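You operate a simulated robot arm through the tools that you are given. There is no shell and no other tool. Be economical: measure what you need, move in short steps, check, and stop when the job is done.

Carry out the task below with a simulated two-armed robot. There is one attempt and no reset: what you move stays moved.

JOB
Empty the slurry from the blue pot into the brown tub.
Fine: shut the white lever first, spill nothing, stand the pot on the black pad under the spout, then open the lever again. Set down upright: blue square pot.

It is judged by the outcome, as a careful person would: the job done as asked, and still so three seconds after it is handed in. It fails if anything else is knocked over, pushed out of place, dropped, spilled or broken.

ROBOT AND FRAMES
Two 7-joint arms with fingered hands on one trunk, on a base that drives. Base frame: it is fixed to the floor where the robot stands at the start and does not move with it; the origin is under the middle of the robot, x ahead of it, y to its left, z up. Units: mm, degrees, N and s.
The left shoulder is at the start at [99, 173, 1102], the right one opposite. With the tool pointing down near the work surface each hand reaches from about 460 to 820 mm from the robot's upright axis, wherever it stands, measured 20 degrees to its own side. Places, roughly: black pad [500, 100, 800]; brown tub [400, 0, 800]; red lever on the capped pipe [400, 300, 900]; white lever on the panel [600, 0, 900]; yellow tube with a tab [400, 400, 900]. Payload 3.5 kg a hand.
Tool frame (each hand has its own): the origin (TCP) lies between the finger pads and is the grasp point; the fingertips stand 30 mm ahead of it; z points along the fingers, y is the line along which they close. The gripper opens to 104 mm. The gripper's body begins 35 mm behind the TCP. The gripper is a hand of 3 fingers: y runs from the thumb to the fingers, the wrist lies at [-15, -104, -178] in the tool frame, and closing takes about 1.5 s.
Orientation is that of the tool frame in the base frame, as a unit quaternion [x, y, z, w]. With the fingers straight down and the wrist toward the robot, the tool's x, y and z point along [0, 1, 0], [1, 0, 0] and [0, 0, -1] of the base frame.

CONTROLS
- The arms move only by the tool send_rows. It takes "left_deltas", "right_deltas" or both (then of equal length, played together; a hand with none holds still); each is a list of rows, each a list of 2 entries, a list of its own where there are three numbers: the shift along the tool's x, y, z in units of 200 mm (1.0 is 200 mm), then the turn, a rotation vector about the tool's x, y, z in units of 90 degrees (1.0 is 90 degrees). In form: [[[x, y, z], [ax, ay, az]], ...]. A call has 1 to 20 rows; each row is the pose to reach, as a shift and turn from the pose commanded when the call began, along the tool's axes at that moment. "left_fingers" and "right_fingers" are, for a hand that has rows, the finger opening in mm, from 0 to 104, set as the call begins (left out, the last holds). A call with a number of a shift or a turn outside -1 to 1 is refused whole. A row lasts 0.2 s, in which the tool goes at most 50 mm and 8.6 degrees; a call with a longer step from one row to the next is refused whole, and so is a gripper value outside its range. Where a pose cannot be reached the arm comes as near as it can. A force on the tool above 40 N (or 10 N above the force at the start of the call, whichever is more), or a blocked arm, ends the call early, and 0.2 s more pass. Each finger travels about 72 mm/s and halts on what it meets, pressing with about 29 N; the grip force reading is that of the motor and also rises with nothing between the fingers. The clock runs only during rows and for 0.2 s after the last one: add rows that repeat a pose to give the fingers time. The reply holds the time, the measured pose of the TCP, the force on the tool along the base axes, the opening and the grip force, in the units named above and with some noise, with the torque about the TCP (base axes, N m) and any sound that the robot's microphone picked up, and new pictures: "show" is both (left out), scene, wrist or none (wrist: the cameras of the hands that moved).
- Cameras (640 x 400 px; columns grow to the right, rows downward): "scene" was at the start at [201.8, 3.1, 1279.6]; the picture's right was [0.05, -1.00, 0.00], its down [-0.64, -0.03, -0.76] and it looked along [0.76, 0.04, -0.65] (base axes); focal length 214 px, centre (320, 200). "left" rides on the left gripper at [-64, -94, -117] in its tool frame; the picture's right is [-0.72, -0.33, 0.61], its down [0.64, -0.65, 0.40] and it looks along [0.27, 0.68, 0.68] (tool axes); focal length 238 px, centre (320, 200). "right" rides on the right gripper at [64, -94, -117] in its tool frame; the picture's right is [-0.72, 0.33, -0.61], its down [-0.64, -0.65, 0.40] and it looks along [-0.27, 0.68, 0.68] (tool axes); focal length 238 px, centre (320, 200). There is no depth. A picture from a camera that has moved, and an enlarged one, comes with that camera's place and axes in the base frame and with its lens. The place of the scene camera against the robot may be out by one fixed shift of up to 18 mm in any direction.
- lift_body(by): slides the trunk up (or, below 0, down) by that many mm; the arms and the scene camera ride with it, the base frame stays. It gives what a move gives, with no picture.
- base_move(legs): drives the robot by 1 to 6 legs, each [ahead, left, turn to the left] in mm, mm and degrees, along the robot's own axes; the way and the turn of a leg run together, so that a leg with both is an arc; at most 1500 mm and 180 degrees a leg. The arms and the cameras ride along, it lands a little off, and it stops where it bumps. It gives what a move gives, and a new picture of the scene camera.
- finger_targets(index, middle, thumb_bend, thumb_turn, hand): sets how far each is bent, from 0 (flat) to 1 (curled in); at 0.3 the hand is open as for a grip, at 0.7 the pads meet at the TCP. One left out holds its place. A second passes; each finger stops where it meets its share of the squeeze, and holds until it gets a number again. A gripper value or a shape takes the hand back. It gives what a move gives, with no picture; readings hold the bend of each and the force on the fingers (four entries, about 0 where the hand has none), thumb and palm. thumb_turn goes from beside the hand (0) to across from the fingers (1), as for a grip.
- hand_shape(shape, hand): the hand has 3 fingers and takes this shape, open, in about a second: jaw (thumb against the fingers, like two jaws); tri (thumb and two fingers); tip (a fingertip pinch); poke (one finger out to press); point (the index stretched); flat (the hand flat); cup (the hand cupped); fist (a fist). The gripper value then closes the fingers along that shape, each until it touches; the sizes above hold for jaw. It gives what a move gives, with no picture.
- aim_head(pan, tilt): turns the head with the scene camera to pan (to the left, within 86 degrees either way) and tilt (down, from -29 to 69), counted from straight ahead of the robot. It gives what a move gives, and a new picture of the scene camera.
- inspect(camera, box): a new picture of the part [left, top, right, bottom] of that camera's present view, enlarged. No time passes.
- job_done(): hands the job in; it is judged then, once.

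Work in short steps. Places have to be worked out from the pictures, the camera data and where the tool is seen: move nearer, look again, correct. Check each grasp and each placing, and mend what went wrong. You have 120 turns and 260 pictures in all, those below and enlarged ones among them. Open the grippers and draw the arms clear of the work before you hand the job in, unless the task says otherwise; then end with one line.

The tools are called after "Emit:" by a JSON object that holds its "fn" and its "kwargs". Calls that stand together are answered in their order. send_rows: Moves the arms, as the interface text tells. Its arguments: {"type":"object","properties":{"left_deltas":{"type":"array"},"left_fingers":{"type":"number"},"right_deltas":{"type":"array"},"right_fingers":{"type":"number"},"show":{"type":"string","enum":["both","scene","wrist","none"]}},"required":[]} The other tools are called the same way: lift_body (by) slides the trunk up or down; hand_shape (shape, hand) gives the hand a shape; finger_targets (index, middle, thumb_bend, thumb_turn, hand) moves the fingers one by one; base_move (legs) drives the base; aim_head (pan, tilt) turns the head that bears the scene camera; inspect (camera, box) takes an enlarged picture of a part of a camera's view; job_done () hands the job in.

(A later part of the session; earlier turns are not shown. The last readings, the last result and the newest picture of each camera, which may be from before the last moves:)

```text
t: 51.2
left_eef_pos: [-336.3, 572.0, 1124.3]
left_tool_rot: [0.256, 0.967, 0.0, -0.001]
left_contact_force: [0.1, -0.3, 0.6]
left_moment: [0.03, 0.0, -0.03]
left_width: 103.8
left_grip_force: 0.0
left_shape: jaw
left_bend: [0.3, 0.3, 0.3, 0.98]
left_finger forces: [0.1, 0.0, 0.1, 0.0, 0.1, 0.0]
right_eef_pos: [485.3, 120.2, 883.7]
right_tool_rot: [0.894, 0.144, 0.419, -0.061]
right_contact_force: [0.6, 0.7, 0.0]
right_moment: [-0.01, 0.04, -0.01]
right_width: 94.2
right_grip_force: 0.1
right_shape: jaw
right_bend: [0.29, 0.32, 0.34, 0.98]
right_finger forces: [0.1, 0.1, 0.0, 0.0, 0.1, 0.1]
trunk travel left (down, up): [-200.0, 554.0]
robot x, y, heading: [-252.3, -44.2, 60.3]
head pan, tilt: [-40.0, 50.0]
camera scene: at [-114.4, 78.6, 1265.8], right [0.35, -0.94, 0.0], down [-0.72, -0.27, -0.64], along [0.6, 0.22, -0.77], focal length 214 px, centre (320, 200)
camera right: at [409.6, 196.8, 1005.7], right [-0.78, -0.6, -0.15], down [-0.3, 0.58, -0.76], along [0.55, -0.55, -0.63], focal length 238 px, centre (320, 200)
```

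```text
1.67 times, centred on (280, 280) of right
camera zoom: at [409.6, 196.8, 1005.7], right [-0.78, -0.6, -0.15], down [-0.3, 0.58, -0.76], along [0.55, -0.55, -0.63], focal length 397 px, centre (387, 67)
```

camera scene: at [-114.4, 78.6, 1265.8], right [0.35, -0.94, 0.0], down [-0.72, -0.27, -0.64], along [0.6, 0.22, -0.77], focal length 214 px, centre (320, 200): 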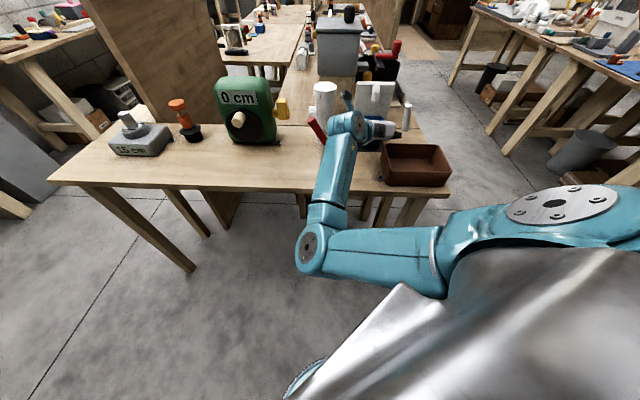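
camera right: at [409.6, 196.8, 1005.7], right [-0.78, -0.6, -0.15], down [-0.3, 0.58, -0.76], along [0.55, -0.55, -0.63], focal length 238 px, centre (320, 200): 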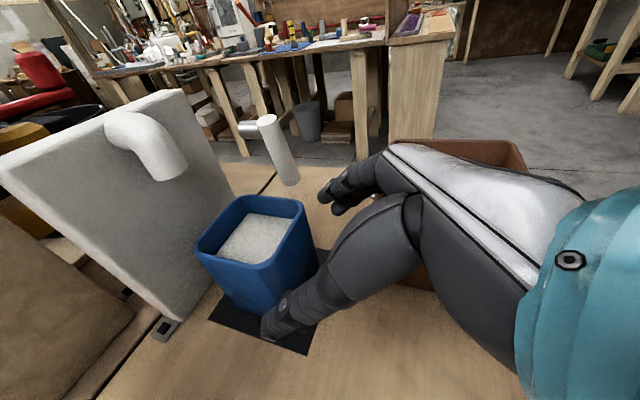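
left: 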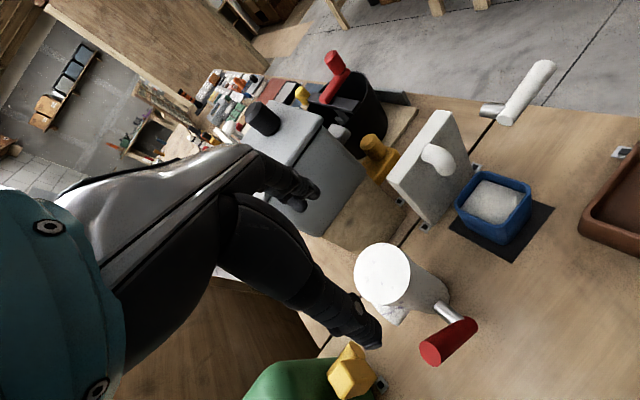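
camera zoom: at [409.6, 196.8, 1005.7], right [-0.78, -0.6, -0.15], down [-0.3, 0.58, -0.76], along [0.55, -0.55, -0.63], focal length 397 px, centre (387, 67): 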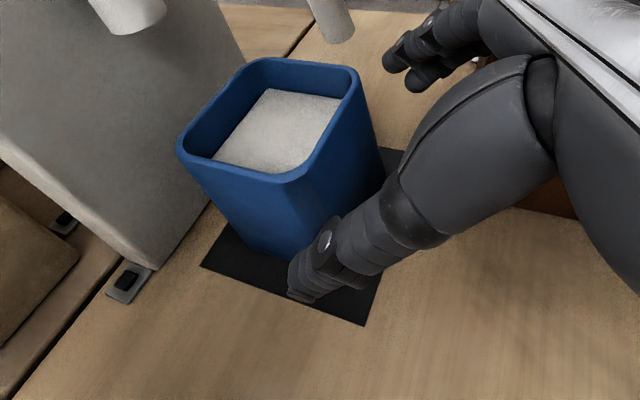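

The pose is exact and the chest is clear. Pot centre re-estimated at (550,138). I advance the last 62 mm along the fingers.

Emit:
{"fn": "send_rows", "kwargs": {"right_deltas": [[[0.002, 0.016, 0.08], [0, 0, 0]], [[0.003, 0.016, 0.16], [0, 0, 0]], [[0.005, 0.016, 0.235], [0, 0, 0]], [[0.006, 0.016, 0.308], [0, 0, 0]], [[0.006, 0.016, 0.308], [0, 0, 0]]], "show": "both"}}

Emit:
{"fn": "inspect", "kwargs": {"camera": "right", "box": [160, 140, 400, 380]}}

Emit:
{"fn": "inspect", "kwargs": {"camera": "scene", "box": [290, 60, 470, 210]}}

```text
t: 52.5
left_eef_pos: [-335.2, 571.2, 1123.8]
left_tool_rot: [0.256, 0.967, 0.001, 0.0]
left_contact_force: [0.5, 0.0, -0.3]
left_moment: [0.01, -0.01, 0.01]
left_width: 103.6
left_grip_force: 0.0
left_shape: jaw
left_bend: [0.3, 0.3, 0.3, 0.98]
left_finger forces: [0.1, 0.0, 0.0, 0.0, 0.0, 0.0]
right_eef_pos: [532.9, 133.0, 847.5]
right_tool_rot: [0.894, 0.144, 0.419, -0.061]
right_contact_force: [0.0, -0.1, 1.1]
right_moment: [0.0, 0.02, -0.02]
right_width: 94.0
right_grip_force: 0.0
right_shape: jaw
right_bend: [0.29, 0.32, 0.34, 0.98]
right_finger forces: [0.8, 0.0, 0.1, 0.0, 0.3, 0.0]
trunk travel left (down, up): [-200.0, 554.0]
robot x, y, heading: [-246.4, -49.0, 60.1]
head pan, tilt: [-40.0, 50.0]
camera scene: at [-114.4, 78.5, 1265.8], right [0.35, -0.94, 0.0], down [-0.72, -0.27, -0.64], along [0.6, 0.22, -0.77], focal length 214 px, centre (320, 200)
camera right: at [456.4, 208.9, 969.5], right [-0.78, -0.6, -0.15], down [-0.3, 0.58, -0.76], along [0.55, -0.55, -0.63], focal length 238 px, centre (320, 200)
```

scene: 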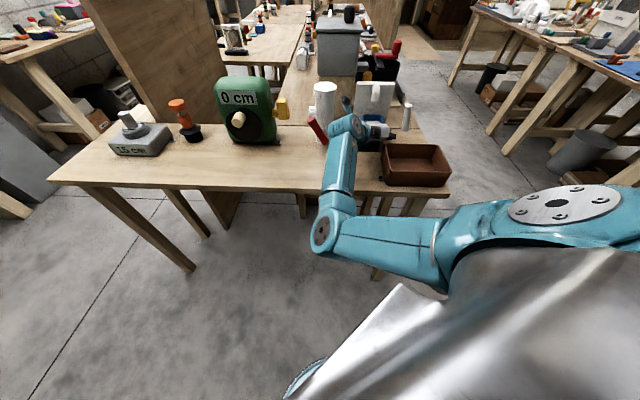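
right: 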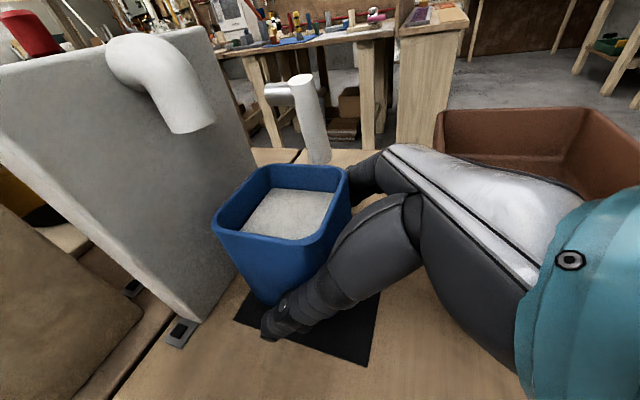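

```text
1.67 times, centred on (280, 260) of right
camera zoom: at [456.4, 208.9, 969.5], right [-0.78, -0.6, -0.15], down [-0.3, 0.58, -0.76], along [0.55, -0.55, -0.63], focal length 397 px, centre (387, 100)
```

zoom: 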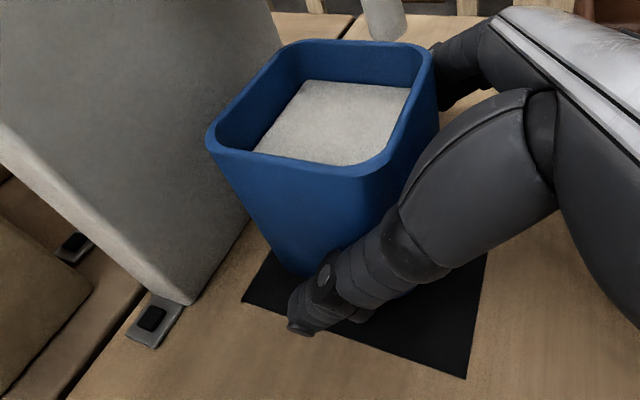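

```text
2.67 times, centred on (380, 135) of scene
camera zoom: at [-114.4, 78.5, 1265.8], right [0.35, -0.94, 0.0], down [-0.72, -0.27, -0.64], along [0.6, 0.22, -0.77], focal length 572 px, centre (160, 373)
```

zoom: 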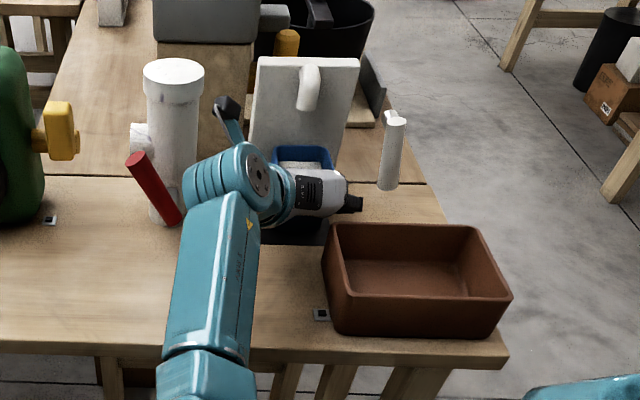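

Hand is around the pot with no significant force. I close the fingers on it.

Emit:
{"fn": "send_rows", "kwargs": {"right_deltas": [[[0, 0, 0], [0, 0, 0]], [[0, 0, 0], [0, 0, 0]], [[0, 0, 0], [0, 0, 0]], [[0, 0, 0], [0, 0, 0]], [[0, 0, 0], [0, 0, 0]], [[0, 0, 0], [0, 0, 0]], [[0, 0, 0], [0, 0, 0]], [[0, 0, 0], [0, 0, 0]]], "right_fingers": 0, "show": "wrist"}}

Emit:
{"fn": "inspect", "kwargs": {"camera": "right", "box": [160, 140, 400, 380]}}

```text
t: 54.2
left_eef_pos: [-337.5, 571.8, 1124.0]
left_tool_rot: [0.257, 0.966, 0.0, 0.0]
left_contact_force: [0.7, 0.5, 0.0]
left_moment: [-0.01, -0.01, -0.02]
left_width: 103.8
left_grip_force: 0.0
left_shape: jaw
left_bend: [0.3, 0.3, 0.3, 0.98]
left_finger forces: [0.1, 0.1, 0.0, 0.1, 0.0, 0.0]
right_eef_pos: [531.9, 131.7, 846.9]
right_tool_rot: [0.895, 0.144, 0.419, -0.06]
right_contact_force: [0.2, 0.4, -1.1]
right_moment: [0.01, 0.03, 0.0]
right_width: 63.7
right_grip_force: 29.3
right_shape: jaw
right_bend: [0.29, 0.41, 0.63, 1.0]
right_finger forces: [17.5, 9.4, 0.1, 0.1, 26.8, 0.0]
trunk travel left (down, up): [-200.0, 554.0]
robot x, y, heading: [-247.8, -43.6, 60.2]
head pan, tilt: [-40.0, 50.0]
camera right: at [456.4, 209.0, 969.3], right [-0.78, -0.6, -0.15], down [-0.3, 0.58, -0.76], along [0.54, -0.55, -0.63], focal length 238 px, centre (320, 200)
```

right: 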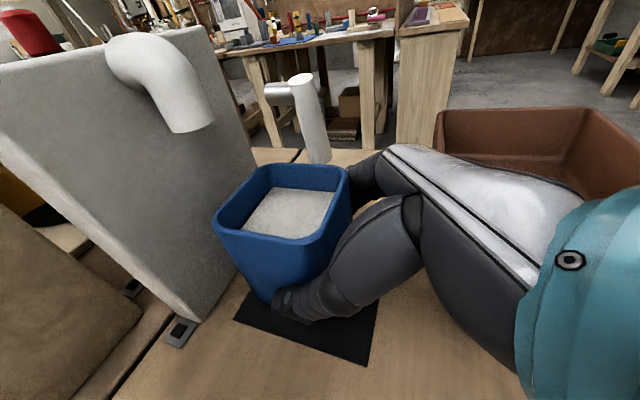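

```text
1.67 times, centred on (280, 260) of right
camera zoom: at [456.4, 209.0, 969.3], right [-0.78, -0.6, -0.15], down [-0.3, 0.58, -0.76], along [0.54, -0.55, -0.63], focal length 397 px, centre (387, 100)
```

zoom: 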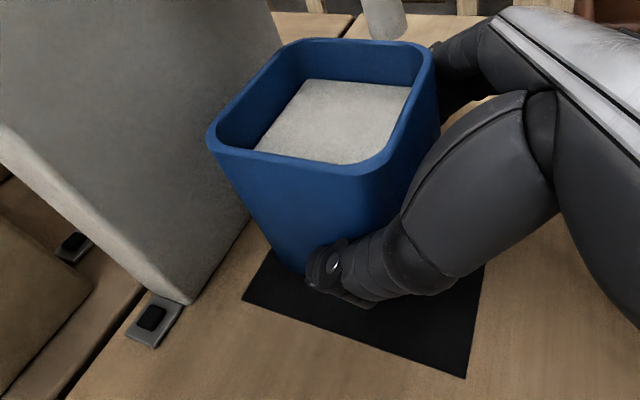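

Secure three-point grip (index 17, middle 9, thumb 27 N). I lift gently, then draw back slightly to clear the spout.

Emit:
{"fn": "send_rows", "kwargs": {"right_deltas": [[[0.019, 0, -0.016], [0, 0, 0]], [[0.038, 0, -0.032], [0, 0, 0]], [[0.0575, 0, -0.048], [0, 0, 0]], [[0.064, 0, -0.119], [0, 0, 0]], [[0.07, 0, -0.189], [0, 0, 0]], [[0.076, 0, -0.26], [0, 0, 0]], [[0.082, 0, -0.33], [0, 0, 0]], [[0.12, 0, -0.362], [0, 0, 0]], [[0.12, 0, -0.362], [0, 0, 0]]], "show": "both"}}

Emit:
{"fn": "inspect", "kwargs": {"camera": "scene", "box": [290, 60, 470, 210]}}

```text
t: 56.2
left_eef_pos: [-335.1, 572.3, 1123.8]
left_tool_rot: [0.256, 0.967, 0.0, 0.001]
left_contact_force: [-0.3, -0.3, -0.4]
left_moment: [-0.04, 0.0, -0.02]
left_width: 103.8
left_grip_force: 0.0
left_shape: jaw
left_bend: [0.3, 0.3, 0.3, 0.98]
left_finger forces: [0.0, 0.1, 0.0, 0.0, 0.0, 0.0]
right_eef_pos: [493.7, 120.6, 908.7]
right_tool_rot: [0.895, 0.144, 0.419, -0.061]
right_contact_force: [-0.3, 0.1, -1.5]
right_moment: [0.0, 0.01, -0.06]
right_width: 63.2
right_grip_force: 29.2
right_shape: jaw
right_bend: [0.29, 0.41, 0.63, 1.0]
right_finger forces: [17.3, 9.8, 0.1, 0.0, 27.0, 0.0]
trunk travel left (down, up): [-200.0, 554.0]
robot x, y, heading: [-247.1, -47.6, 60.5]
head pan, tilt: [-40.0, 50.0]
camera scene: at [-114.2, 78.6, 1265.7], right [0.35, -0.94, 0.0], down [-0.72, -0.27, -0.64], along [0.6, 0.22, -0.77], focal length 214 px, centre (320, 200)
camera right: at [418.4, 196.4, 1031.9], right [-0.78, -0.6, -0.15], down [-0.3, 0.58, -0.76], along [0.54, -0.55, -0.63], focal length 238 px, centre (320, 200)
```

scene: 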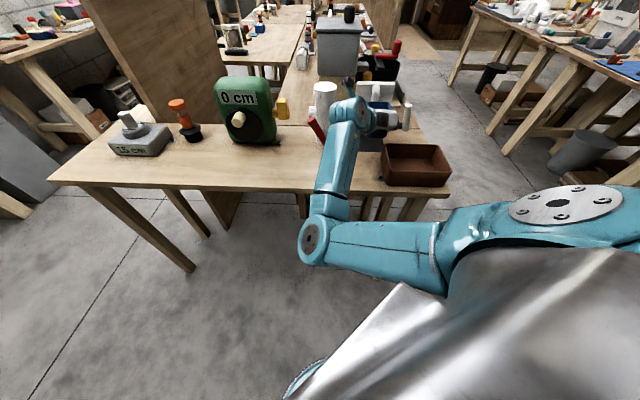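
right: 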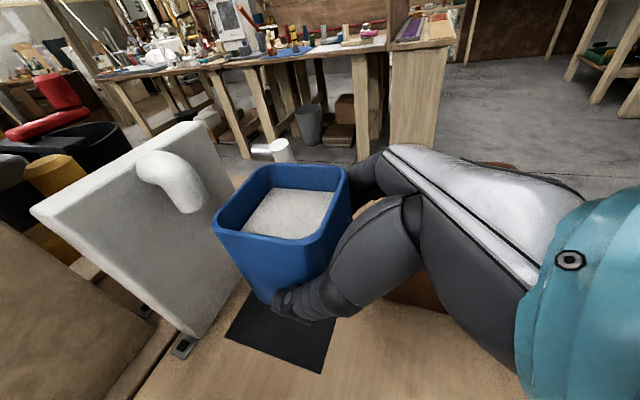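

```text
2.67 times, centred on (380, 135) of scene
camera zoom: at [-114.2, 78.6, 1265.7], right [0.35, -0.94, 0.0], down [-0.72, -0.27, -0.64], along [0.6, 0.22, -0.77], focal length 572 px, centre (160, 373)
```

zoom: 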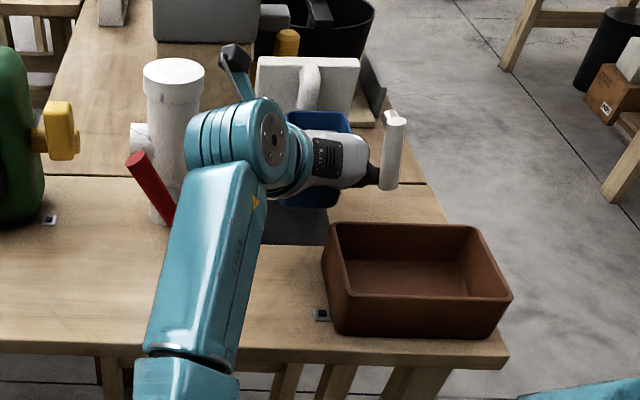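

Pot lifted cleanly with the slurry level. I raise more and carry it level over the tub, yawing 17° left for the pour.

Emit:
{"fn": "send_rows", "kwargs": {"right_deltas": [[[0.046, 0, -0.039], [0, 0, 0]], [[0.096, 0, -0.08], [0, 0, 0]], [[0.153, 0, -0.129], [0, 0, 0]], [[0.124, 0.045, -0.177], [0.016, 0, -0.0135]], [[0.095, 0.089, -0.225], [0.032, 0, -0.027]], [[0.067, 0.134, -0.273], [0.048, 0, -0.0405]], [[0.038, 0.178, -0.321], [0.064, 0, -0.054]], [[0.009, 0.223, -0.369], [0.081, 0, -0.0675]], [[-0.02, 0.267, -0.418], [0.097, 0, -0.081]], [[-0.049, 0.312, -0.466], [0.113, 0, -0.0945]], [[-0.077, 0.357, -0.514], [0.129, 0, -0.108]], [[-0.106, 0.401, -0.562], [0.145, 0, -0.1215]], [[-0.106, 0.401, -0.562], [0.145, 0, -0.1215]]], "show": "both"}}

Emit:
{"fn": "inspect", "kwargs": {"camera": "scene", "box": [290, 60, 470, 210]}}

```text
t: 59.0
left_eef_pos: [-335.6, 571.2, 1123.9]
left_tool_rot: [0.256, 0.967, 0.0, -0.001]
left_contact_force: [0.4, -0.1, 0.5]
left_moment: [-0.02, 0.02, -0.01]
left_width: 103.8
left_grip_force: 0.0
left_shape: jaw
left_bend: [0.3, 0.3, 0.3, 0.98]
left_finger forces: [0.0, 0.1, 0.1, 0.1, 0.0, 0.0]
right_eef_pos: [425.1, 13.7, 966.5]
right_tool_rot: [0.864, 0.276, 0.404, -0.122]
right_contact_force: [0.7, 0.6, -0.9]
right_moment: [0.02, 0.0, 0.0]
right_width: 63.7
right_grip_force: 29.6
right_shape: jaw
right_bend: [0.29, 0.41, 0.63, 1.0]
right_finger forces: [17.4, 9.8, 0.1, 0.0, 27.1, 0.0]
trunk travel left (down, up): [-200.0, 554.0]
robot x, y, heading: [-248.1, -45.0, 60.3]
head pan, tilt: [-40.0, 50.0]
camera scene: at [-114.2, 78.7, 1265.7], right [0.35, -0.94, 0.0], down [-0.72, -0.27, -0.64], along [0.6, 0.22, -0.77], focal length 214 px, centre (320, 200)
camera right: at [331.6, 65.2, 1089.2], right [-0.57, -0.8, -0.15], down [-0.46, 0.47, -0.76], along [0.68, -0.37, -0.63], focal length 238 px, centre (320, 200)
```

scene: 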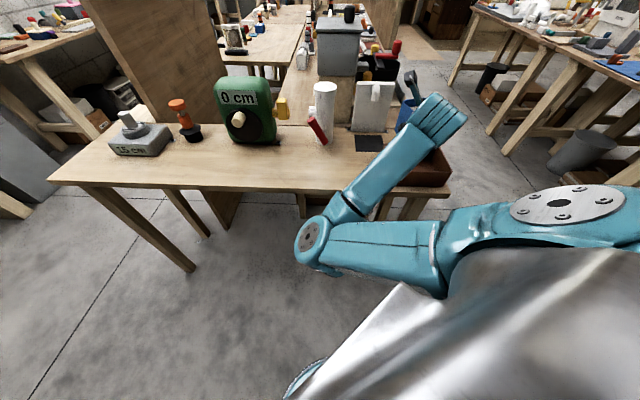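
right: 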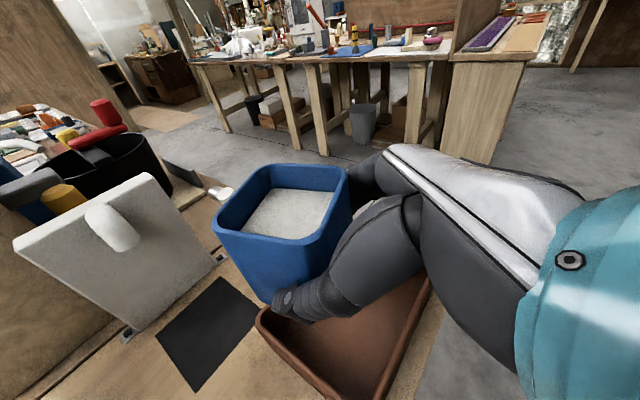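

```text
2.67 times, centred on (380, 135) of scene
camera zoom: at [-114.2, 78.7, 1265.7], right [0.35, -0.94, 0.0], down [-0.72, -0.27, -0.64], along [0.6, 0.22, -0.77], focal length 572 px, centre (160, 373)
```

zoom: 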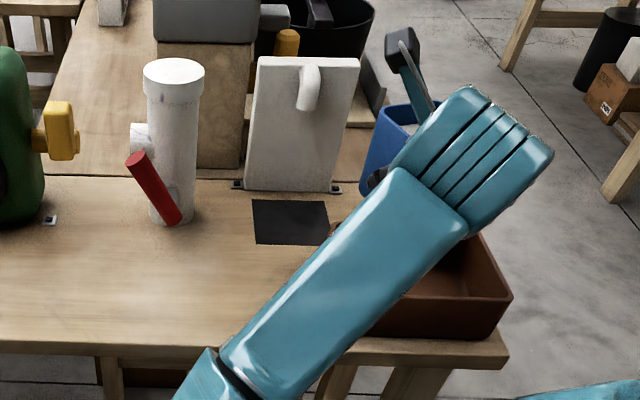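

Level and intact; pad is visible and empty, ready for the return. I shift 22 mm toward the tub's middle, lower 20 mm, and begin tilting slowly to 60°.

Emit:
{"fn": "send_rows", "kwargs": {"right_deltas": [[[-0.05, -0.011, -0.006], [0, 0, 0]], [[-0.1, -0.022, -0.012], [0, 0, 0]], [[-0.145, -0.032, -0.017], [0, 0, 0]], [[-0.145, -0.032, -0.017], [0.0357, 0, 0.0426]], [[-0.145, -0.032, -0.017], [0.0715, 0, 0.0852]], [[-0.145, -0.032, -0.017], [0.107, 0, 0.1278]], [[-0.145, -0.032, -0.017], [0.143, 0, 0.1703]], [[-0.145, -0.032, -0.017], [0.1787, 0, 0.213]], [[-0.145, -0.032, -0.017], [0.2145, 0, 0.2555]], [[-0.145, -0.032, -0.017], [0.25, 0, 0.298]], [[-0.145, -0.032, -0.017], [0.286, 0, 0.3407]], [[-0.145, -0.032, -0.017], [0.3217, 0, 0.3833]], [[-0.145, -0.032, -0.017], [0.3575, 0, 0.4258]], [[-0.145, -0.032, -0.017], [0.393, 0, 0.4684]], [[-0.145, -0.032, -0.017], [0.429, 0, 0.511]], [[-0.145, -0.032, -0.017], [0.429, 0, 0.511]]], "show": "both"}}

Emit:
{"fn": "inspect", "kwargs": {"camera": "scene", "box": [320, 60, 500, 210]}}

```text
t: 62.5
left_eef_pos: [-334.7, 570.8, 1124.1]
left_tool_rot: [0.256, 0.967, 0.001, 0.0]
left_contact_force: [-0.8, -0.3, 0.0]
left_moment: [0.01, 0.05, -0.01]
left_width: 103.9
left_grip_force: 0.1
left_shape: jaw
left_bend: [0.3, 0.3, 0.3, 0.98]
left_finger forces: [0.0, 0.0, 0.0, 0.1, 0.0, 0.1]
right_eef_pos: [402.7, 6.2, 947.5]
right_tool_rot: [0.815, 0.038, 0.212, -0.538]
right_contact_force: [-0.4, -0.1, -1.4]
right_moment: [-0.06, 0.02, 0.0]
right_width: 63.7
right_grip_force: 29.4
right_shape: jaw
right_bend: [0.29, 0.41, 0.63, 1.0]
right_finger forces: [17.6, 10.0, 0.1, 0.0, 26.6, 0.1]
trunk travel left (down, up): [-200.0, 554.0]
robot x, y, heading: [-244.6, -41.6, 60.2]
head pan, tilt: [-40.0, 50.0]
camera scene: at [-114.3, 78.7, 1265.7], right [0.35, -0.94, 0.0], down [-0.72, -0.27, -0.64], along [0.6, 0.22, -0.77], focal length 214 px, centre (320, 200)
camera right: at [398.0, -68.7, 1091.9], right [-0.75, -0.56, -0.36], down [-0.65, 0.74, 0.18], along [0.16, 0.37, -0.92], focal length 238 px, centre (320, 200)
```

scene: 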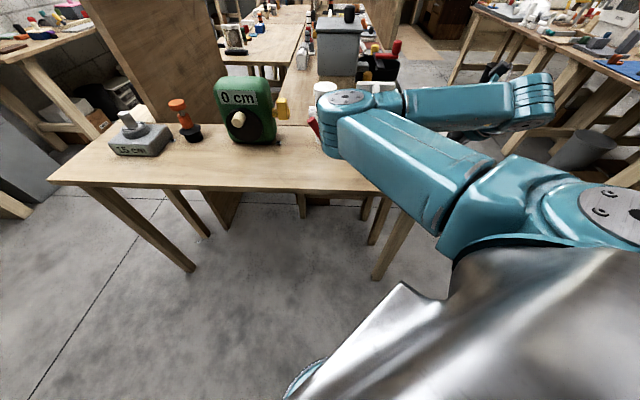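
right: 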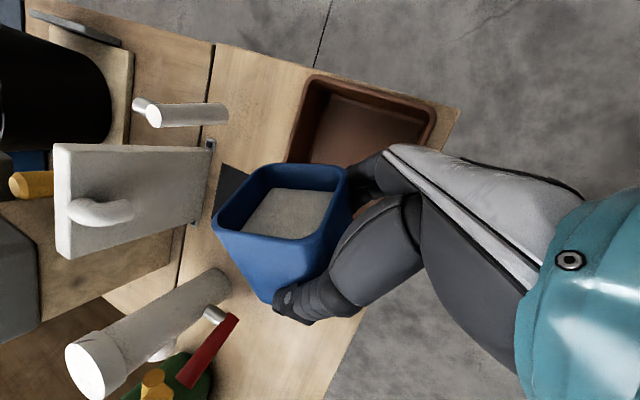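

```text
2.67 times, centred on (410, 135) of scene
camera zoom: at [-114.3, 78.7, 1265.7], right [0.35, -0.94, 0.0], down [-0.72, -0.27, -0.64], along [0.6, 0.22, -0.77], focal length 572 px, centre (80, 373)
```

zoom: 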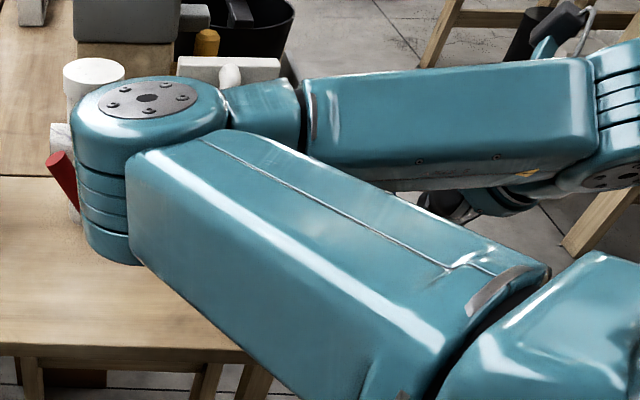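

At 59° nothing has poured yet and the grip is unchanged; the lip is over the tub. I tilt on to 100°.

Emit:
{"fn": "send_rows", "kwargs": {"right_deltas": [[[0, 0, 0], [0.0286, 0, 0.034]], [[0, 0, 0], [0.0572, 0, 0.068]], [[0, 0, 0], [0.0858, 0, 0.102]], [[0, 0, 0], [0.1144, 0, 0.136]], [[0, 0, 0], [0.143, 0, 0.17]], [[0, 0, 0], [0.1716, 0, 0.204]], [[0, 0, 0], [0.2, 0, 0.238]], [[0, 0, 0], [0.2288, 0, 0.272]], [[0, 0, 0], [0.2574, 0, 0.306]], [[0, 0, 0], [0.286, 0, 0.34]], [[0, 0, 0], [0.286, 0, 0.34]]], "show": "both"}}

```text
t: 64.8
left_eef_pos: [-336.3, 571.2, 1123.2]
left_tool_rot: [0.255, 0.967, 0.0, 0.001]
left_contact_force: [-0.4, -0.7, 0.2]
left_moment: [0.0, 0.0, -0.01]
left_width: 103.9
left_grip_force: 0.1
left_shape: jaw
left_bend: [0.3, 0.3, 0.3, 0.98]
left_finger forces: [0.0, 0.1, 0.1, 0.0, 0.0, 0.0]
right_eef_pos: [403.5, 5.5, 948.0]
right_tool_rot: [-0.656, 0.131, -0.052, 0.741]
right_contact_force: [-0.8, 0.6, -1.5]
right_moment: [-0.04, -0.03, -0.02]
right_width: 63.5
right_grip_force: 28.8
right_shape: jaw
right_bend: [0.29, 0.41, 0.63, 1.0]
right_finger forces: [17.6, 10.0, 0.1, 0.1, 26.6, 0.0]
trunk travel left (down, up): [-200.0, 554.0]
robot x, y, heading: [-246.0, -46.6, 60.3]
head pan, tilt: [-40.0, 50.0]
camera scene: at [-114.3, 78.7, 1265.7], right [0.35, -0.94, 0.0], down [-0.72, -0.27, -0.64], along [0.6, 0.22, -0.77], focal length 214 px, centre (320, 200)
camera right: at [443.3, -133.1, 1020.2], right [-0.88, -0.37, -0.29], down [-0.45, 0.46, 0.77], along [-0.15, 0.81, -0.57], focal length 238 px, centre (320, 200)
```

scene: 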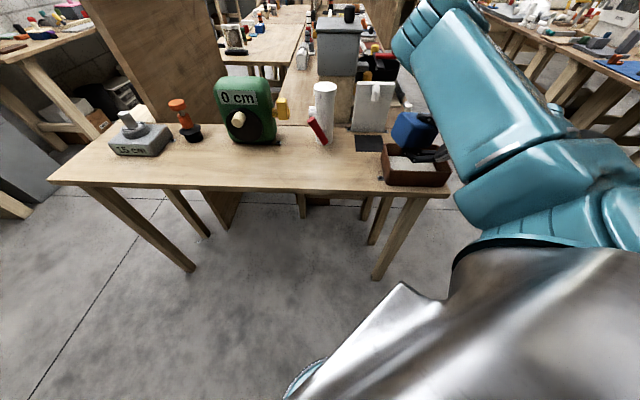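
right: 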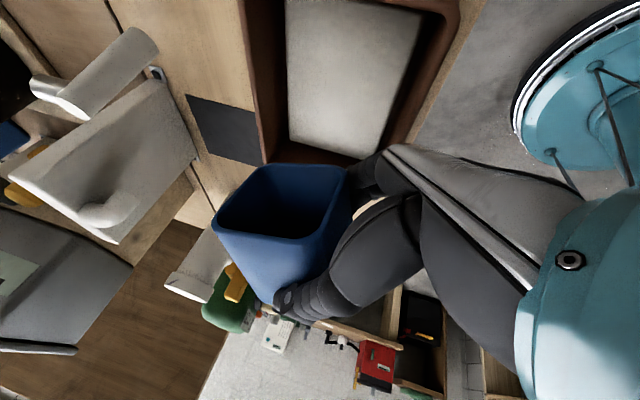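

The slurry is now in the tub and the pot looks empty. I inspect both closely.

Emit:
{"fn": "inspect", "kwargs": {"camera": "right", "box": [180, 0, 480, 280]}}

Emit:
{"fn": "inspect", "kwargs": {"camera": "scene", "box": [320, 80, 480, 210]}}

```text
1.43 times, centred on (330, 140) of right
camera zoom: at [443.3, -133.1, 1020.2], right [-0.88, -0.37, -0.29], down [-0.45, 0.46, 0.77], along [-0.15, 0.81, -0.57], focal length 340 px, centre (306, 286)
```

zoom: 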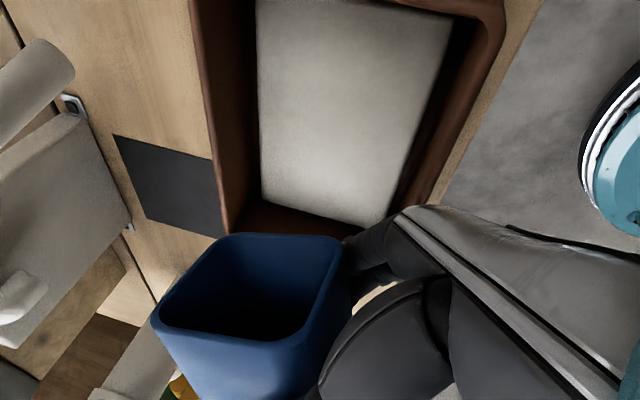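

```text
3.08 times, centred on (400, 145) of scene
camera zoom: at [-114.3, 78.7, 1265.7], right [0.35, -0.94, 0.0], down [-0.72, -0.27, -0.64], along [0.6, 0.22, -0.77], focal length 660 px, centre (74, 369)
```

zoom: 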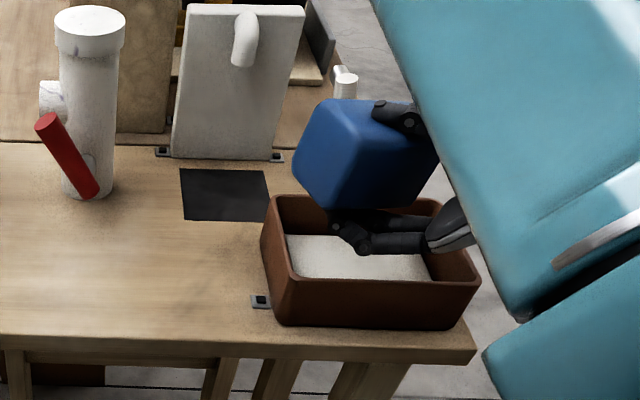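

Empty, no spill seen. I tilt a further 20° and wait a second to drain any remainder.

Emit:
{"fn": "send_rows", "kwargs": {"right_deltas": [[[0, 0, 0], [0.0357, 0, 0.0426]], [[0, 0, 0], [0.0715, 0, 0.0852]], [[0, 0, 0], [0.107, 0, 0.1278]], [[0, 0, 0], [0.143, 0, 0.17]], [[0, 0, 0], [0.143, 0, 0.17]], [[0, 0, 0], [0.143, 0, 0.17]], [[0, 0, 0], [0.143, 0, 0.17]], [[0, 0, 0], [0.143, 0, 0.17]]], "show": "both"}}

```text
t: 66.7
left_eef_pos: [-337.2, 570.7, 1123.9]
left_tool_rot: [0.256, 0.967, 0.0, -0.001]
left_contact_force: [-0.4, 0.1, -0.2]
left_moment: [-0.02, 0.0, -0.02]
left_width: 103.9
left_grip_force: 0.1
left_shape: jaw
left_bend: [0.3, 0.3, 0.3, 0.98]
left_finger forces: [0.0, 0.0, 0.0, 0.0, 0.1, 0.0]
right_eef_pos: [403.2, 7.2, 947.6]
right_tool_rot: [-0.546, 0.21, 0.033, 0.81]
right_contact_force: [-0.4, -0.7, -1.0]
right_moment: [-0.02, 0.01, 0.02]
right_width: 63.3
right_grip_force: 28.7
right_shape: jaw
right_bend: [0.29, 0.41, 0.63, 1.0]
right_finger forces: [17.6, 10.0, 0.0, 0.0, 26.6, 0.0]
trunk travel left (down, up): [-200.0, 554.0]
robot x, y, heading: [-250.8, -44.0, 60.3]
head pan, tilt: [-40.0, 50.0]
camera scene: at [-114.2, 78.6, 1265.7], right [0.35, -0.94, 0.0], down [-0.72, -0.27, -0.64], along [0.6, 0.22, -0.77], focal length 214 px, centre (320, 200)
camera right: at [452.3, -146.6, 968.9], right [-0.93, -0.29, -0.21], down [-0.27, 0.22, 0.94], along [-0.23, 0.93, -0.28], focal length 238 px, centre (320, 200)
```

scene: 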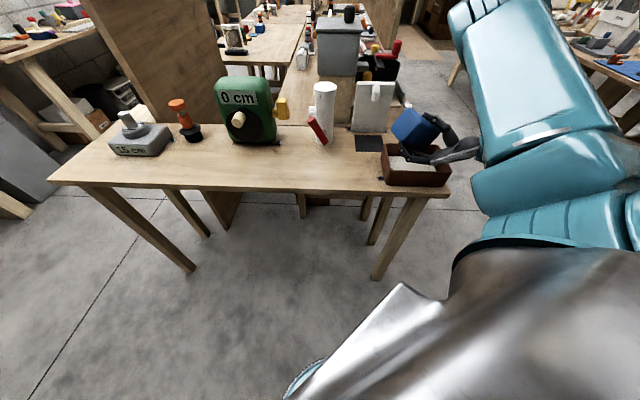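
right: 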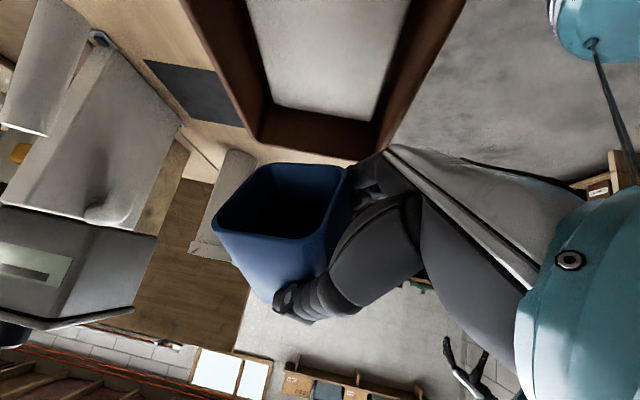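

Drained. I roll the pot back upright in two stages above the tub.

Emit:
{"fn": "send_rows", "kwargs": {"right_deltas": [[[0, 0, 0], [-0.0536, 0, -0.0639]], [[0, 0, 0], [-0.107, 0, -0.1278]], [[0, 0, 0], [-0.161, 0, -0.1916]], [[0, 0, 0], [-0.2145, 0, -0.2555]], [[0, 0, 0], [-0.268, 0, -0.3194]], [[0, 0, 0], [-0.3217, 0, -0.3833]], [[0, 0, 0], [-0.375, 0, -0.447]], [[0, 0, 0], [-0.429, 0, -0.511]], [[0, 0, 0], [-0.429, 0, -0.511]]], "show": "none"}}

Emit:
{"fn": "send_rows", "kwargs": {"right_deltas": [[[0, 0, 0], [-0.0536, 0, -0.0639]], [[0, 0, 0], [-0.107, 0, -0.1278]], [[0, 0, 0], [-0.161, 0, -0.1916]], [[0, 0, 0], [-0.2145, 0, -0.2555]], [[0, 0, 0], [-0.268, 0, -0.3194]], [[0, 0, 0], [-0.3217, 0, -0.3833]], [[0, 0, 0], [-0.375, 0, -0.447]], [[0, 0, 0], [-0.429, 0, -0.511]], [[0, 0, 0], [-0.429, 0, -0.511]]], "show": "both"}}

```text
t: 68.7
left_eef_pos: [-336.2, 572.6, 1123.4]
left_tool_rot: [0.256, 0.967, 0.001, 0.0]
left_contact_force: [-0.9, 0.9, 1.0]
left_moment: [0.04, -0.02, 0.0]
left_width: 103.6
left_grip_force: 0.0
left_shape: jaw
left_bend: [0.3, 0.3, 0.3, 0.98]
left_finger forces: [0.0, 0.0, 0.1, 0.0, 0.0, 0.0]
right_eef_pos: [404.1, 5.7, 947.3]
right_tool_rot: [0.815, 0.039, 0.214, -0.537]
right_contact_force: [-1.0, 0.3, -1.2]
right_moment: [-0.03, 0.0, 0.01]
right_width: 62.9
right_grip_force: 28.9
right_shape: jaw
right_bend: [0.29, 0.41, 0.63, 1.0]
right_finger forces: [17.5, 9.9, 0.1, 0.0, 26.5, 0.0]
trunk travel left (down, up): [-200.0, 554.0]
robot x, y, heading: [-247.3, -47.7, 60.5]
head pan, tilt: [-40.0, 50.0]
```

```text
t: 70.7
left_eef_pos: [-335.7, 571.4, 1124.5]
left_tool_rot: [0.257, 0.967, 0.001, 0.0]
left_contact_force: [0.2, -0.5, 0.5]
left_moment: [-0.02, 0.0, 0.02]
left_width: 103.8
left_grip_force: 0.0
left_shape: jaw
left_bend: [0.3, 0.3, 0.3, 0.98]
left_finger forces: [0.1, 0.0, 0.1, 0.1, 0.1, 0.1]
right_eef_pos: [403.9, 6.1, 947.8]
right_tool_rot: [0.864, 0.275, 0.404, -0.12]
right_contact_force: [0.1, -0.1, -1.5]
right_moment: [-0.03, 0.0, 0.05]
right_width: 63.2
right_grip_force: 28.6
right_shape: jaw
right_bend: [0.29, 0.41, 0.63, 1.0]
right_finger forces: [17.1, 9.5, 0.0, 0.0, 26.6, 0.0]
right hand out of reach, approached as far as the arm can: row 7
trunk travel left (down, up): [-200.0, 554.0]
robot x, y, heading: [-246.3, -41.9, 60.3]
head pan, tilt: [-40.0, 50.0]
camera scene: at [-114.2, 78.5, 1265.7], right [0.35, -0.94, 0.0], down [-0.72, -0.27, -0.64], along [0.6, 0.22, -0.77], focal length 214 px, centre (320, 200)
camera right: at [309.9, 57.8, 1070.1], right [-0.58, -0.8, -0.15], down [-0.45, 0.47, -0.76], along [0.68, -0.37, -0.63], focal length 238 px, centre (320, 200)
```

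scene: 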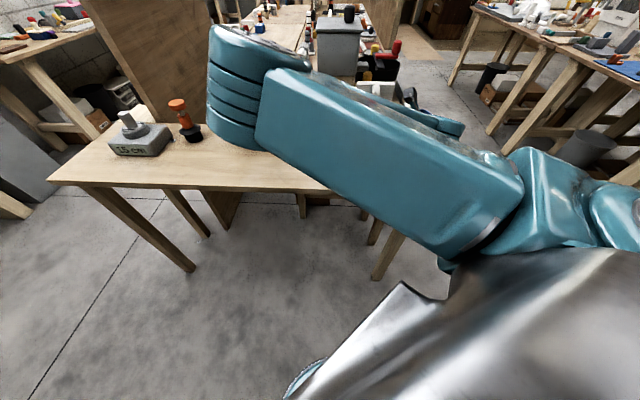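
right: 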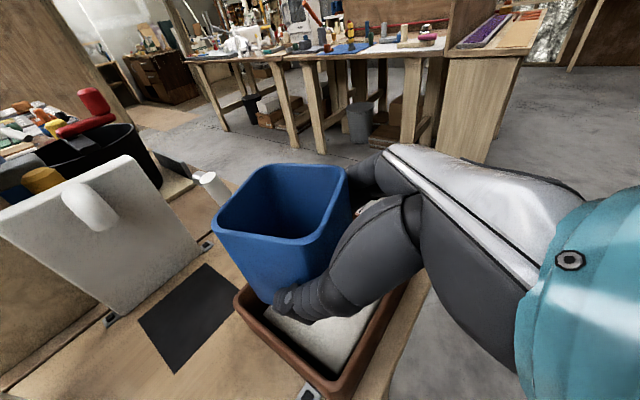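

Upright again and empty. I carry it back above and behind the pad, undoing the yaw.

Emit:
{"fn": "send_rows", "kwargs": {"right_deltas": [[[0.06, -0.026, 0.064], [-0.018, 0, 0.015]], [[0.12, -0.053, 0.128], [-0.036, 0, 0.03]], [[0.18, -0.08, 0.192], [-0.054, 0, 0.0455]], [[0.24, -0.106, 0.256], [-0.072, 0, 0.061]], [[0.3, -0.132, 0.32], [-0.09, 0, 0.076]], [[0.36, -0.159, 0.384], [-0.109, 0, 0.091]], [[0.42, -0.186, 0.448], [-0.127, 0, 0.106]], [[0.476, -0.212, 0.512], [-0.145, 0, 0.1215]], [[0.476, -0.212, 0.512], [-0.145, 0, 0.1215]]], "show": "both"}}

```text
t: 72.7
left_eef_pos: [-336.0, 571.7, 1123.8]
left_tool_rot: [0.256, 0.967, 0.001, 0.0]
left_contact_force: [0.0, 0.1, 0.4]
left_moment: [0.02, 0.0, 0.01]
left_width: 104.0
left_grip_force: 0.0
left_shape: jaw
left_bend: [0.3, 0.3, 0.3, 0.98]
left_finger forces: [0.1, 0.0, 0.1, 0.0, 0.0, 0.1]
right_eef_pos: [491.7, 119.7, 953.5]
right_tool_rot: [0.894, 0.144, 0.419, -0.06]
right_contact_force: [0.0, -0.1, -1.6]
right_moment: [0.02, 0.02, 0.0]
right_width: 63.2
right_grip_force: 29.0
right_shape: jaw
right_bend: [0.29, 0.41, 0.63, 1.0]
right_finger forces: [17.0, 9.5, 0.1, 0.1, 26.4, 0.0]
trunk travel left (down, up): [-200.0, 554.0]
robot x, y, heading: [-244.9, -43.0, 60.5]
head pan, tilt: [-40.0, 50.0]
camera scene: at [-114.3, 78.5, 1265.8], right [0.35, -0.94, 0.0], down [-0.72, -0.27, -0.64], along [0.6, 0.22, -0.77], focal length 214 px, centre (320, 200)
camera right: at [416.2, 197.6, 1076.0], right [-0.79, -0.6, -0.15], down [-0.29, 0.58, -0.76], along [0.55, -0.55, -0.63], focal length 238 px, centre (320, 200)
```

scene: 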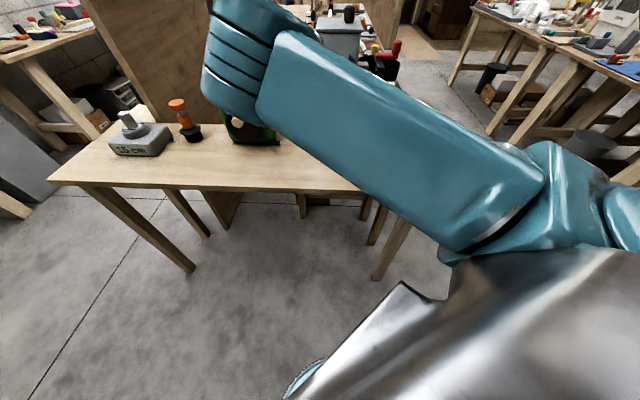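
right: 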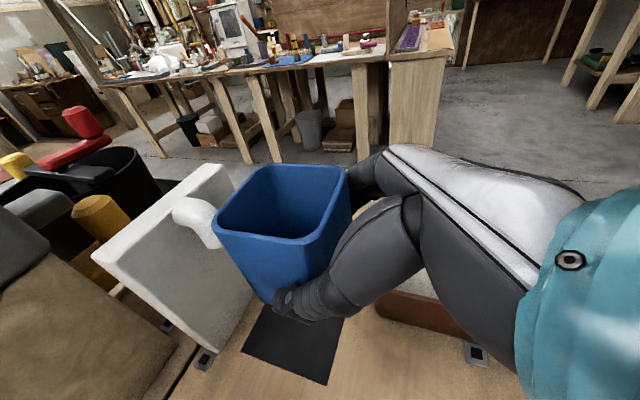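

Over the pad again, pot upright. I lower it along the reverse of the lift path onto the same spot.

Emit:
{"fn": "send_rows", "kwargs": {"right_deltas": [[[-0.046, 0.002, 0.0385], [0, 0, 0]], [[-0.092, 0.004, 0.077], [0, 0, 0]], [[-0.134, 0.005, 0.1125], [0, 0, 0]], [[-0.176, 0.005, 0.148], [0, 0, 0]], [[-0.19, 0.005, 0.225], [0, 0, 0]], [[-0.197, 0.005, 0.302], [0, 0, 0]], [[-0.207, 0.005, 0.376], [0, 0, 0]], [[-0.2175, 0.005, 0.457], [0, 0, 0]], [[-0.2365, 0.005, 0.473], [0, 0, 0]], [[-0.2555, 0.005, 0.489], [0, 0, 0]], [[-0.27, 0.005, 0.501], [0, 0, 0]], [[-0.27, 0.005, 0.501], [0, 0, 0]]], "show": "both"}}

Emit:
{"fn": "inspect", "kwargs": {"camera": "right", "box": [160, 140, 400, 380]}}

```text
t: 75.2
left_eef_pos: [-336.3, 571.7, 1123.5]
left_tool_rot: [0.256, 0.967, 0.0, 0.0]
left_contact_force: [0.4, 0.4, -1.1]
left_moment: [-0.04, 0.01, 0.02]
left_width: 103.8
left_grip_force: 0.0
left_shape: jaw
left_bend: [0.3, 0.3, 0.3, 0.98]
left_finger forces: [0.1, 0.0, 0.0, 0.1, 0.0, 0.0]
right_eef_pos: [534.5, 133.7, 848.8]
right_tool_rot: [0.894, 0.144, 0.42, -0.06]
right_contact_force: [0.1, 0.3, -1.7]
right_moment: [-0.02, 0.02, -0.02]
right_width: 63.6
right_grip_force: 28.8
right_shape: jaw
right_bend: [0.29, 0.41, 0.63, 1.0]
right_finger forces: [17.0, 9.4, 0.0, 0.0, 26.4, 0.1]
trunk travel left (down, up): [-200.0, 554.0]
robot x, y, heading: [-249.0, -43.5, 60.4]
head pan, tilt: [-40.0, 50.0]
camera scene: at [-114.2, 78.6, 1265.7], right [0.35, -0.94, 0.0], down [-0.72, -0.27, -0.64], along [0.6, 0.22, -0.77], focal length 214 px, centre (320, 200)
camera right: at [458.7, 210.1, 970.8], right [-0.78, -0.6, -0.15], down [-0.29, 0.58, -0.76], along [0.55, -0.55, -0.63], focal length 238 px, centre (320, 200)
```

scene: 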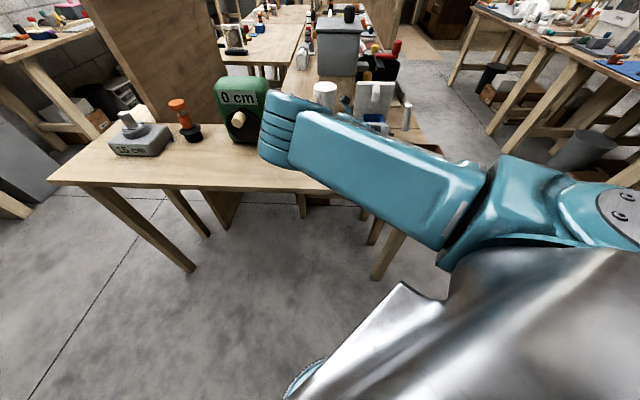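
right: 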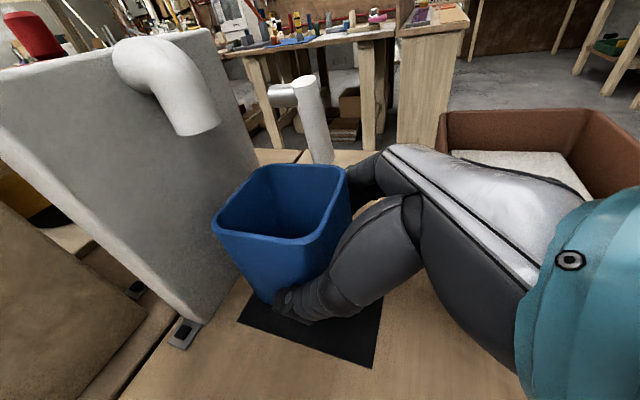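

```text
1.67 times, centred on (280, 260) of right
camera zoom: at [458.7, 210.1, 970.8], right [-0.78, -0.6, -0.15], down [-0.29, 0.58, -0.76], along [0.55, -0.55, -0.63], focal length 397 px, centre (387, 100)
```

zoom: 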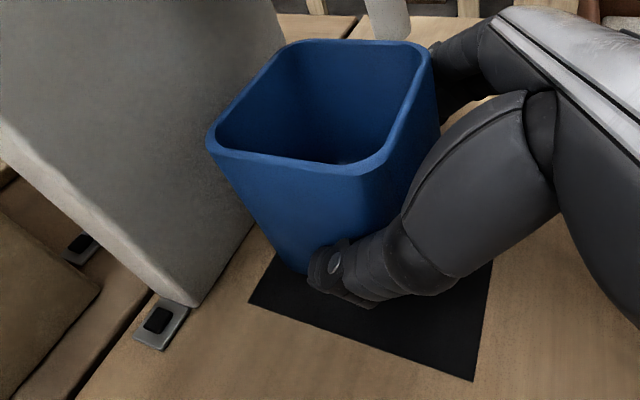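

The pot hangs about 2 mm above the pad still (weight reading −1.7 N). I lower 3 mm more until it takes weight.

Emit:
{"fn": "send_rows", "kwargs": {"right_deltas": [[[-0.008, 0, 0.0015], [0, 0, 0]], [[-0.014, 0, 0.005], [0, 0, 0]], [[-0.017, 0, 0.008], [0, 0, 0]], [[-0.017, 0, 0.008], [0, 0, 0]]], "show": "none"}}

```text
t: 76.2
left_eef_pos: [-336.7, 571.0, 1124.1]
left_tool_rot: [0.257, 0.966, 0.0, 0.0]
left_contact_force: [-0.2, 0.2, -0.9]
left_moment: [0.02, -0.02, 0.0]
left_width: 103.8
left_grip_force: 0.0
left_shape: jaw
left_bend: [0.3, 0.3, 0.3, 0.98]
left_finger forces: [0.0, 0.0, 0.0, 0.0, 0.0, 0.0]
right_eef_pos: [533.7, 133.3, 846.3]
right_tool_rot: [0.894, 0.144, 0.42, -0.06]
right_contact_force: [0.0, -1.7, 6.1]
right_moment: [0.08, -0.11, 0.06]
right_width: 62.9
right_grip_force: 28.5
right_shape: jaw
right_bend: [0.74, 0.41, 0.64, 0.99]
right_finger forces: [18.5, 9.8, 0.0, 0.1, 26.8, 0.1]
trunk travel left (down, up): [-200.0, 554.0]
robot x, y, heading: [-250.4, -48.1, 60.1]
head pan, tilt: [-40.0, 50.0]
```

Contact with the pad (+6 N). I open the fingers.

Emit:
{"fn": "send_rows", "kwargs": {"right_deltas": [[[0, 0, 0], [0, 0, 0]], [[0, 0, 0], [0, 0, 0]], [[0, 0, 0], [0, 0, 0]], [[0, 0, 0], [0, 0, 0]], [[0, 0, 0], [0, 0, 0]], [[0, 0, 0], [0, 0, 0]]], "right_fingers": 96, "show": "both"}}

Emit:
{"fn": "inspect", "kwargs": {"camera": "right", "box": [160, 140, 400, 380]}}

Emit:
{"fn": "inspect", "kwargs": {"camera": "scene", "box": [300, 60, 460, 190]}}

```text
t: 77.7
left_eef_pos: [-336.5, 571.7, 1124.0]
left_tool_rot: [0.256, 0.967, 0.0, -0.001]
left_contact_force: [0.0, -0.4, 1.0]
left_moment: [0.0, 0.01, 0.02]
left_width: 104.0
left_grip_force: 0.1
left_shape: jaw
left_bend: [0.3, 0.3, 0.3, 0.98]
left_finger forces: [0.0, 0.0, 0.0, 0.1, 0.1, 0.1]
right_eef_pos: [533.4, 133.6, 844.1]
right_tool_rot: [0.894, 0.145, 0.419, -0.061]
right_contact_force: [-0.4, -0.7, 0.2]
right_moment: [-0.01, 0.04, 0.0]
right_width: 95.8
right_grip_force: 0.0
right_shape: jaw
right_bend: [0.31, 0.31, 0.31, 0.98]
right_finger forces: [0.5, 0.1, 0.0, 0.1, 0.5, 0.0]
trunk travel left (down, up): [-200.0, 554.0]
robot x, y, heading: [-242.9, -43.6, 60.4]
head pan, tilt: [-40.0, 50.0]
camera scene: at [-114.3, 78.6, 1265.7], right [0.35, -0.94, 0.0], down [-0.72, -0.27, -0.64], along [0.6, 0.22, -0.77], focal length 214 px, centre (320, 200)
camera right: at [457.5, 209.7, 966.7], right [-0.78, -0.6, -0.15], down [-0.29, 0.58, -0.76], along [0.55, -0.55, -0.63], focal length 238 px, centre (320, 200)
```

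scene: 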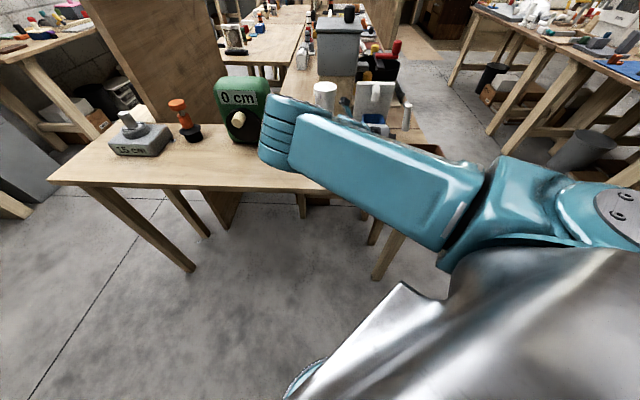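
right: 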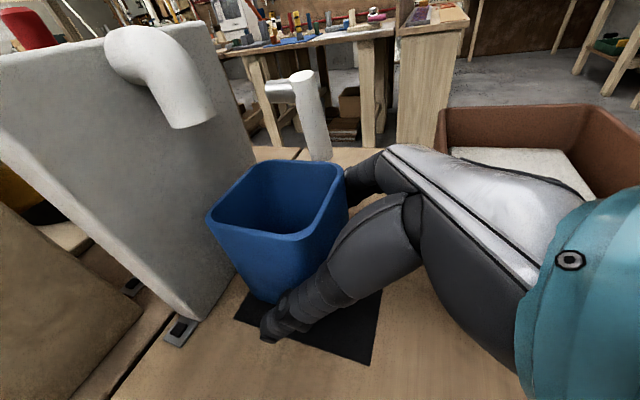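

```text
1.67 times, centred on (280, 260) of right
camera zoom: at [457.5, 209.7, 966.7], right [-0.78, -0.6, -0.15], down [-0.29, 0.58, -0.76], along [0.55, -0.55, -0.63], focal length 397 px, centre (387, 100)
```

zoom: 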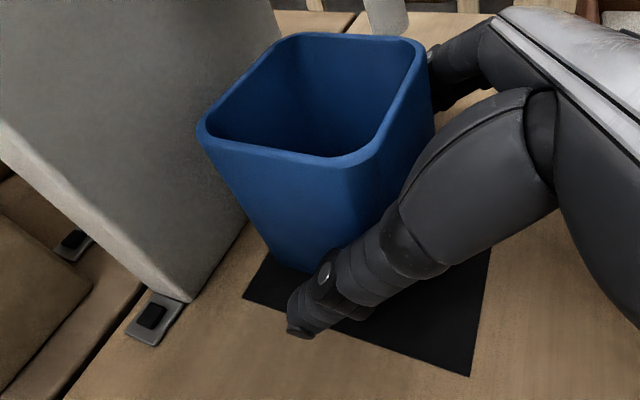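

```text
3.08 times, centred on (380, 125) of scene
camera zoom: at [-114.3, 78.6, 1265.7], right [0.35, -0.94, 0.0], down [-0.72, -0.27, -0.64], along [0.6, 0.22, -0.77], focal length 660 px, centre (135, 431)
```

zoom: 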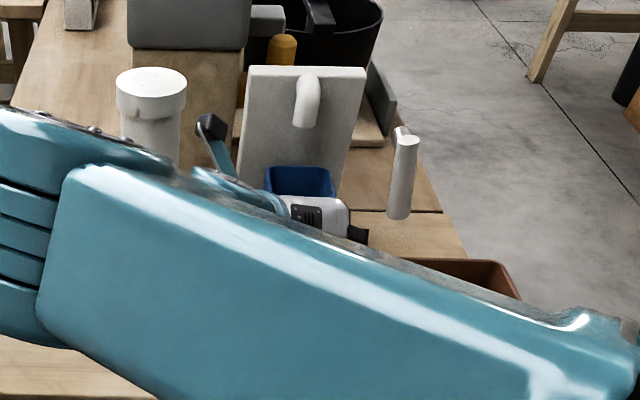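

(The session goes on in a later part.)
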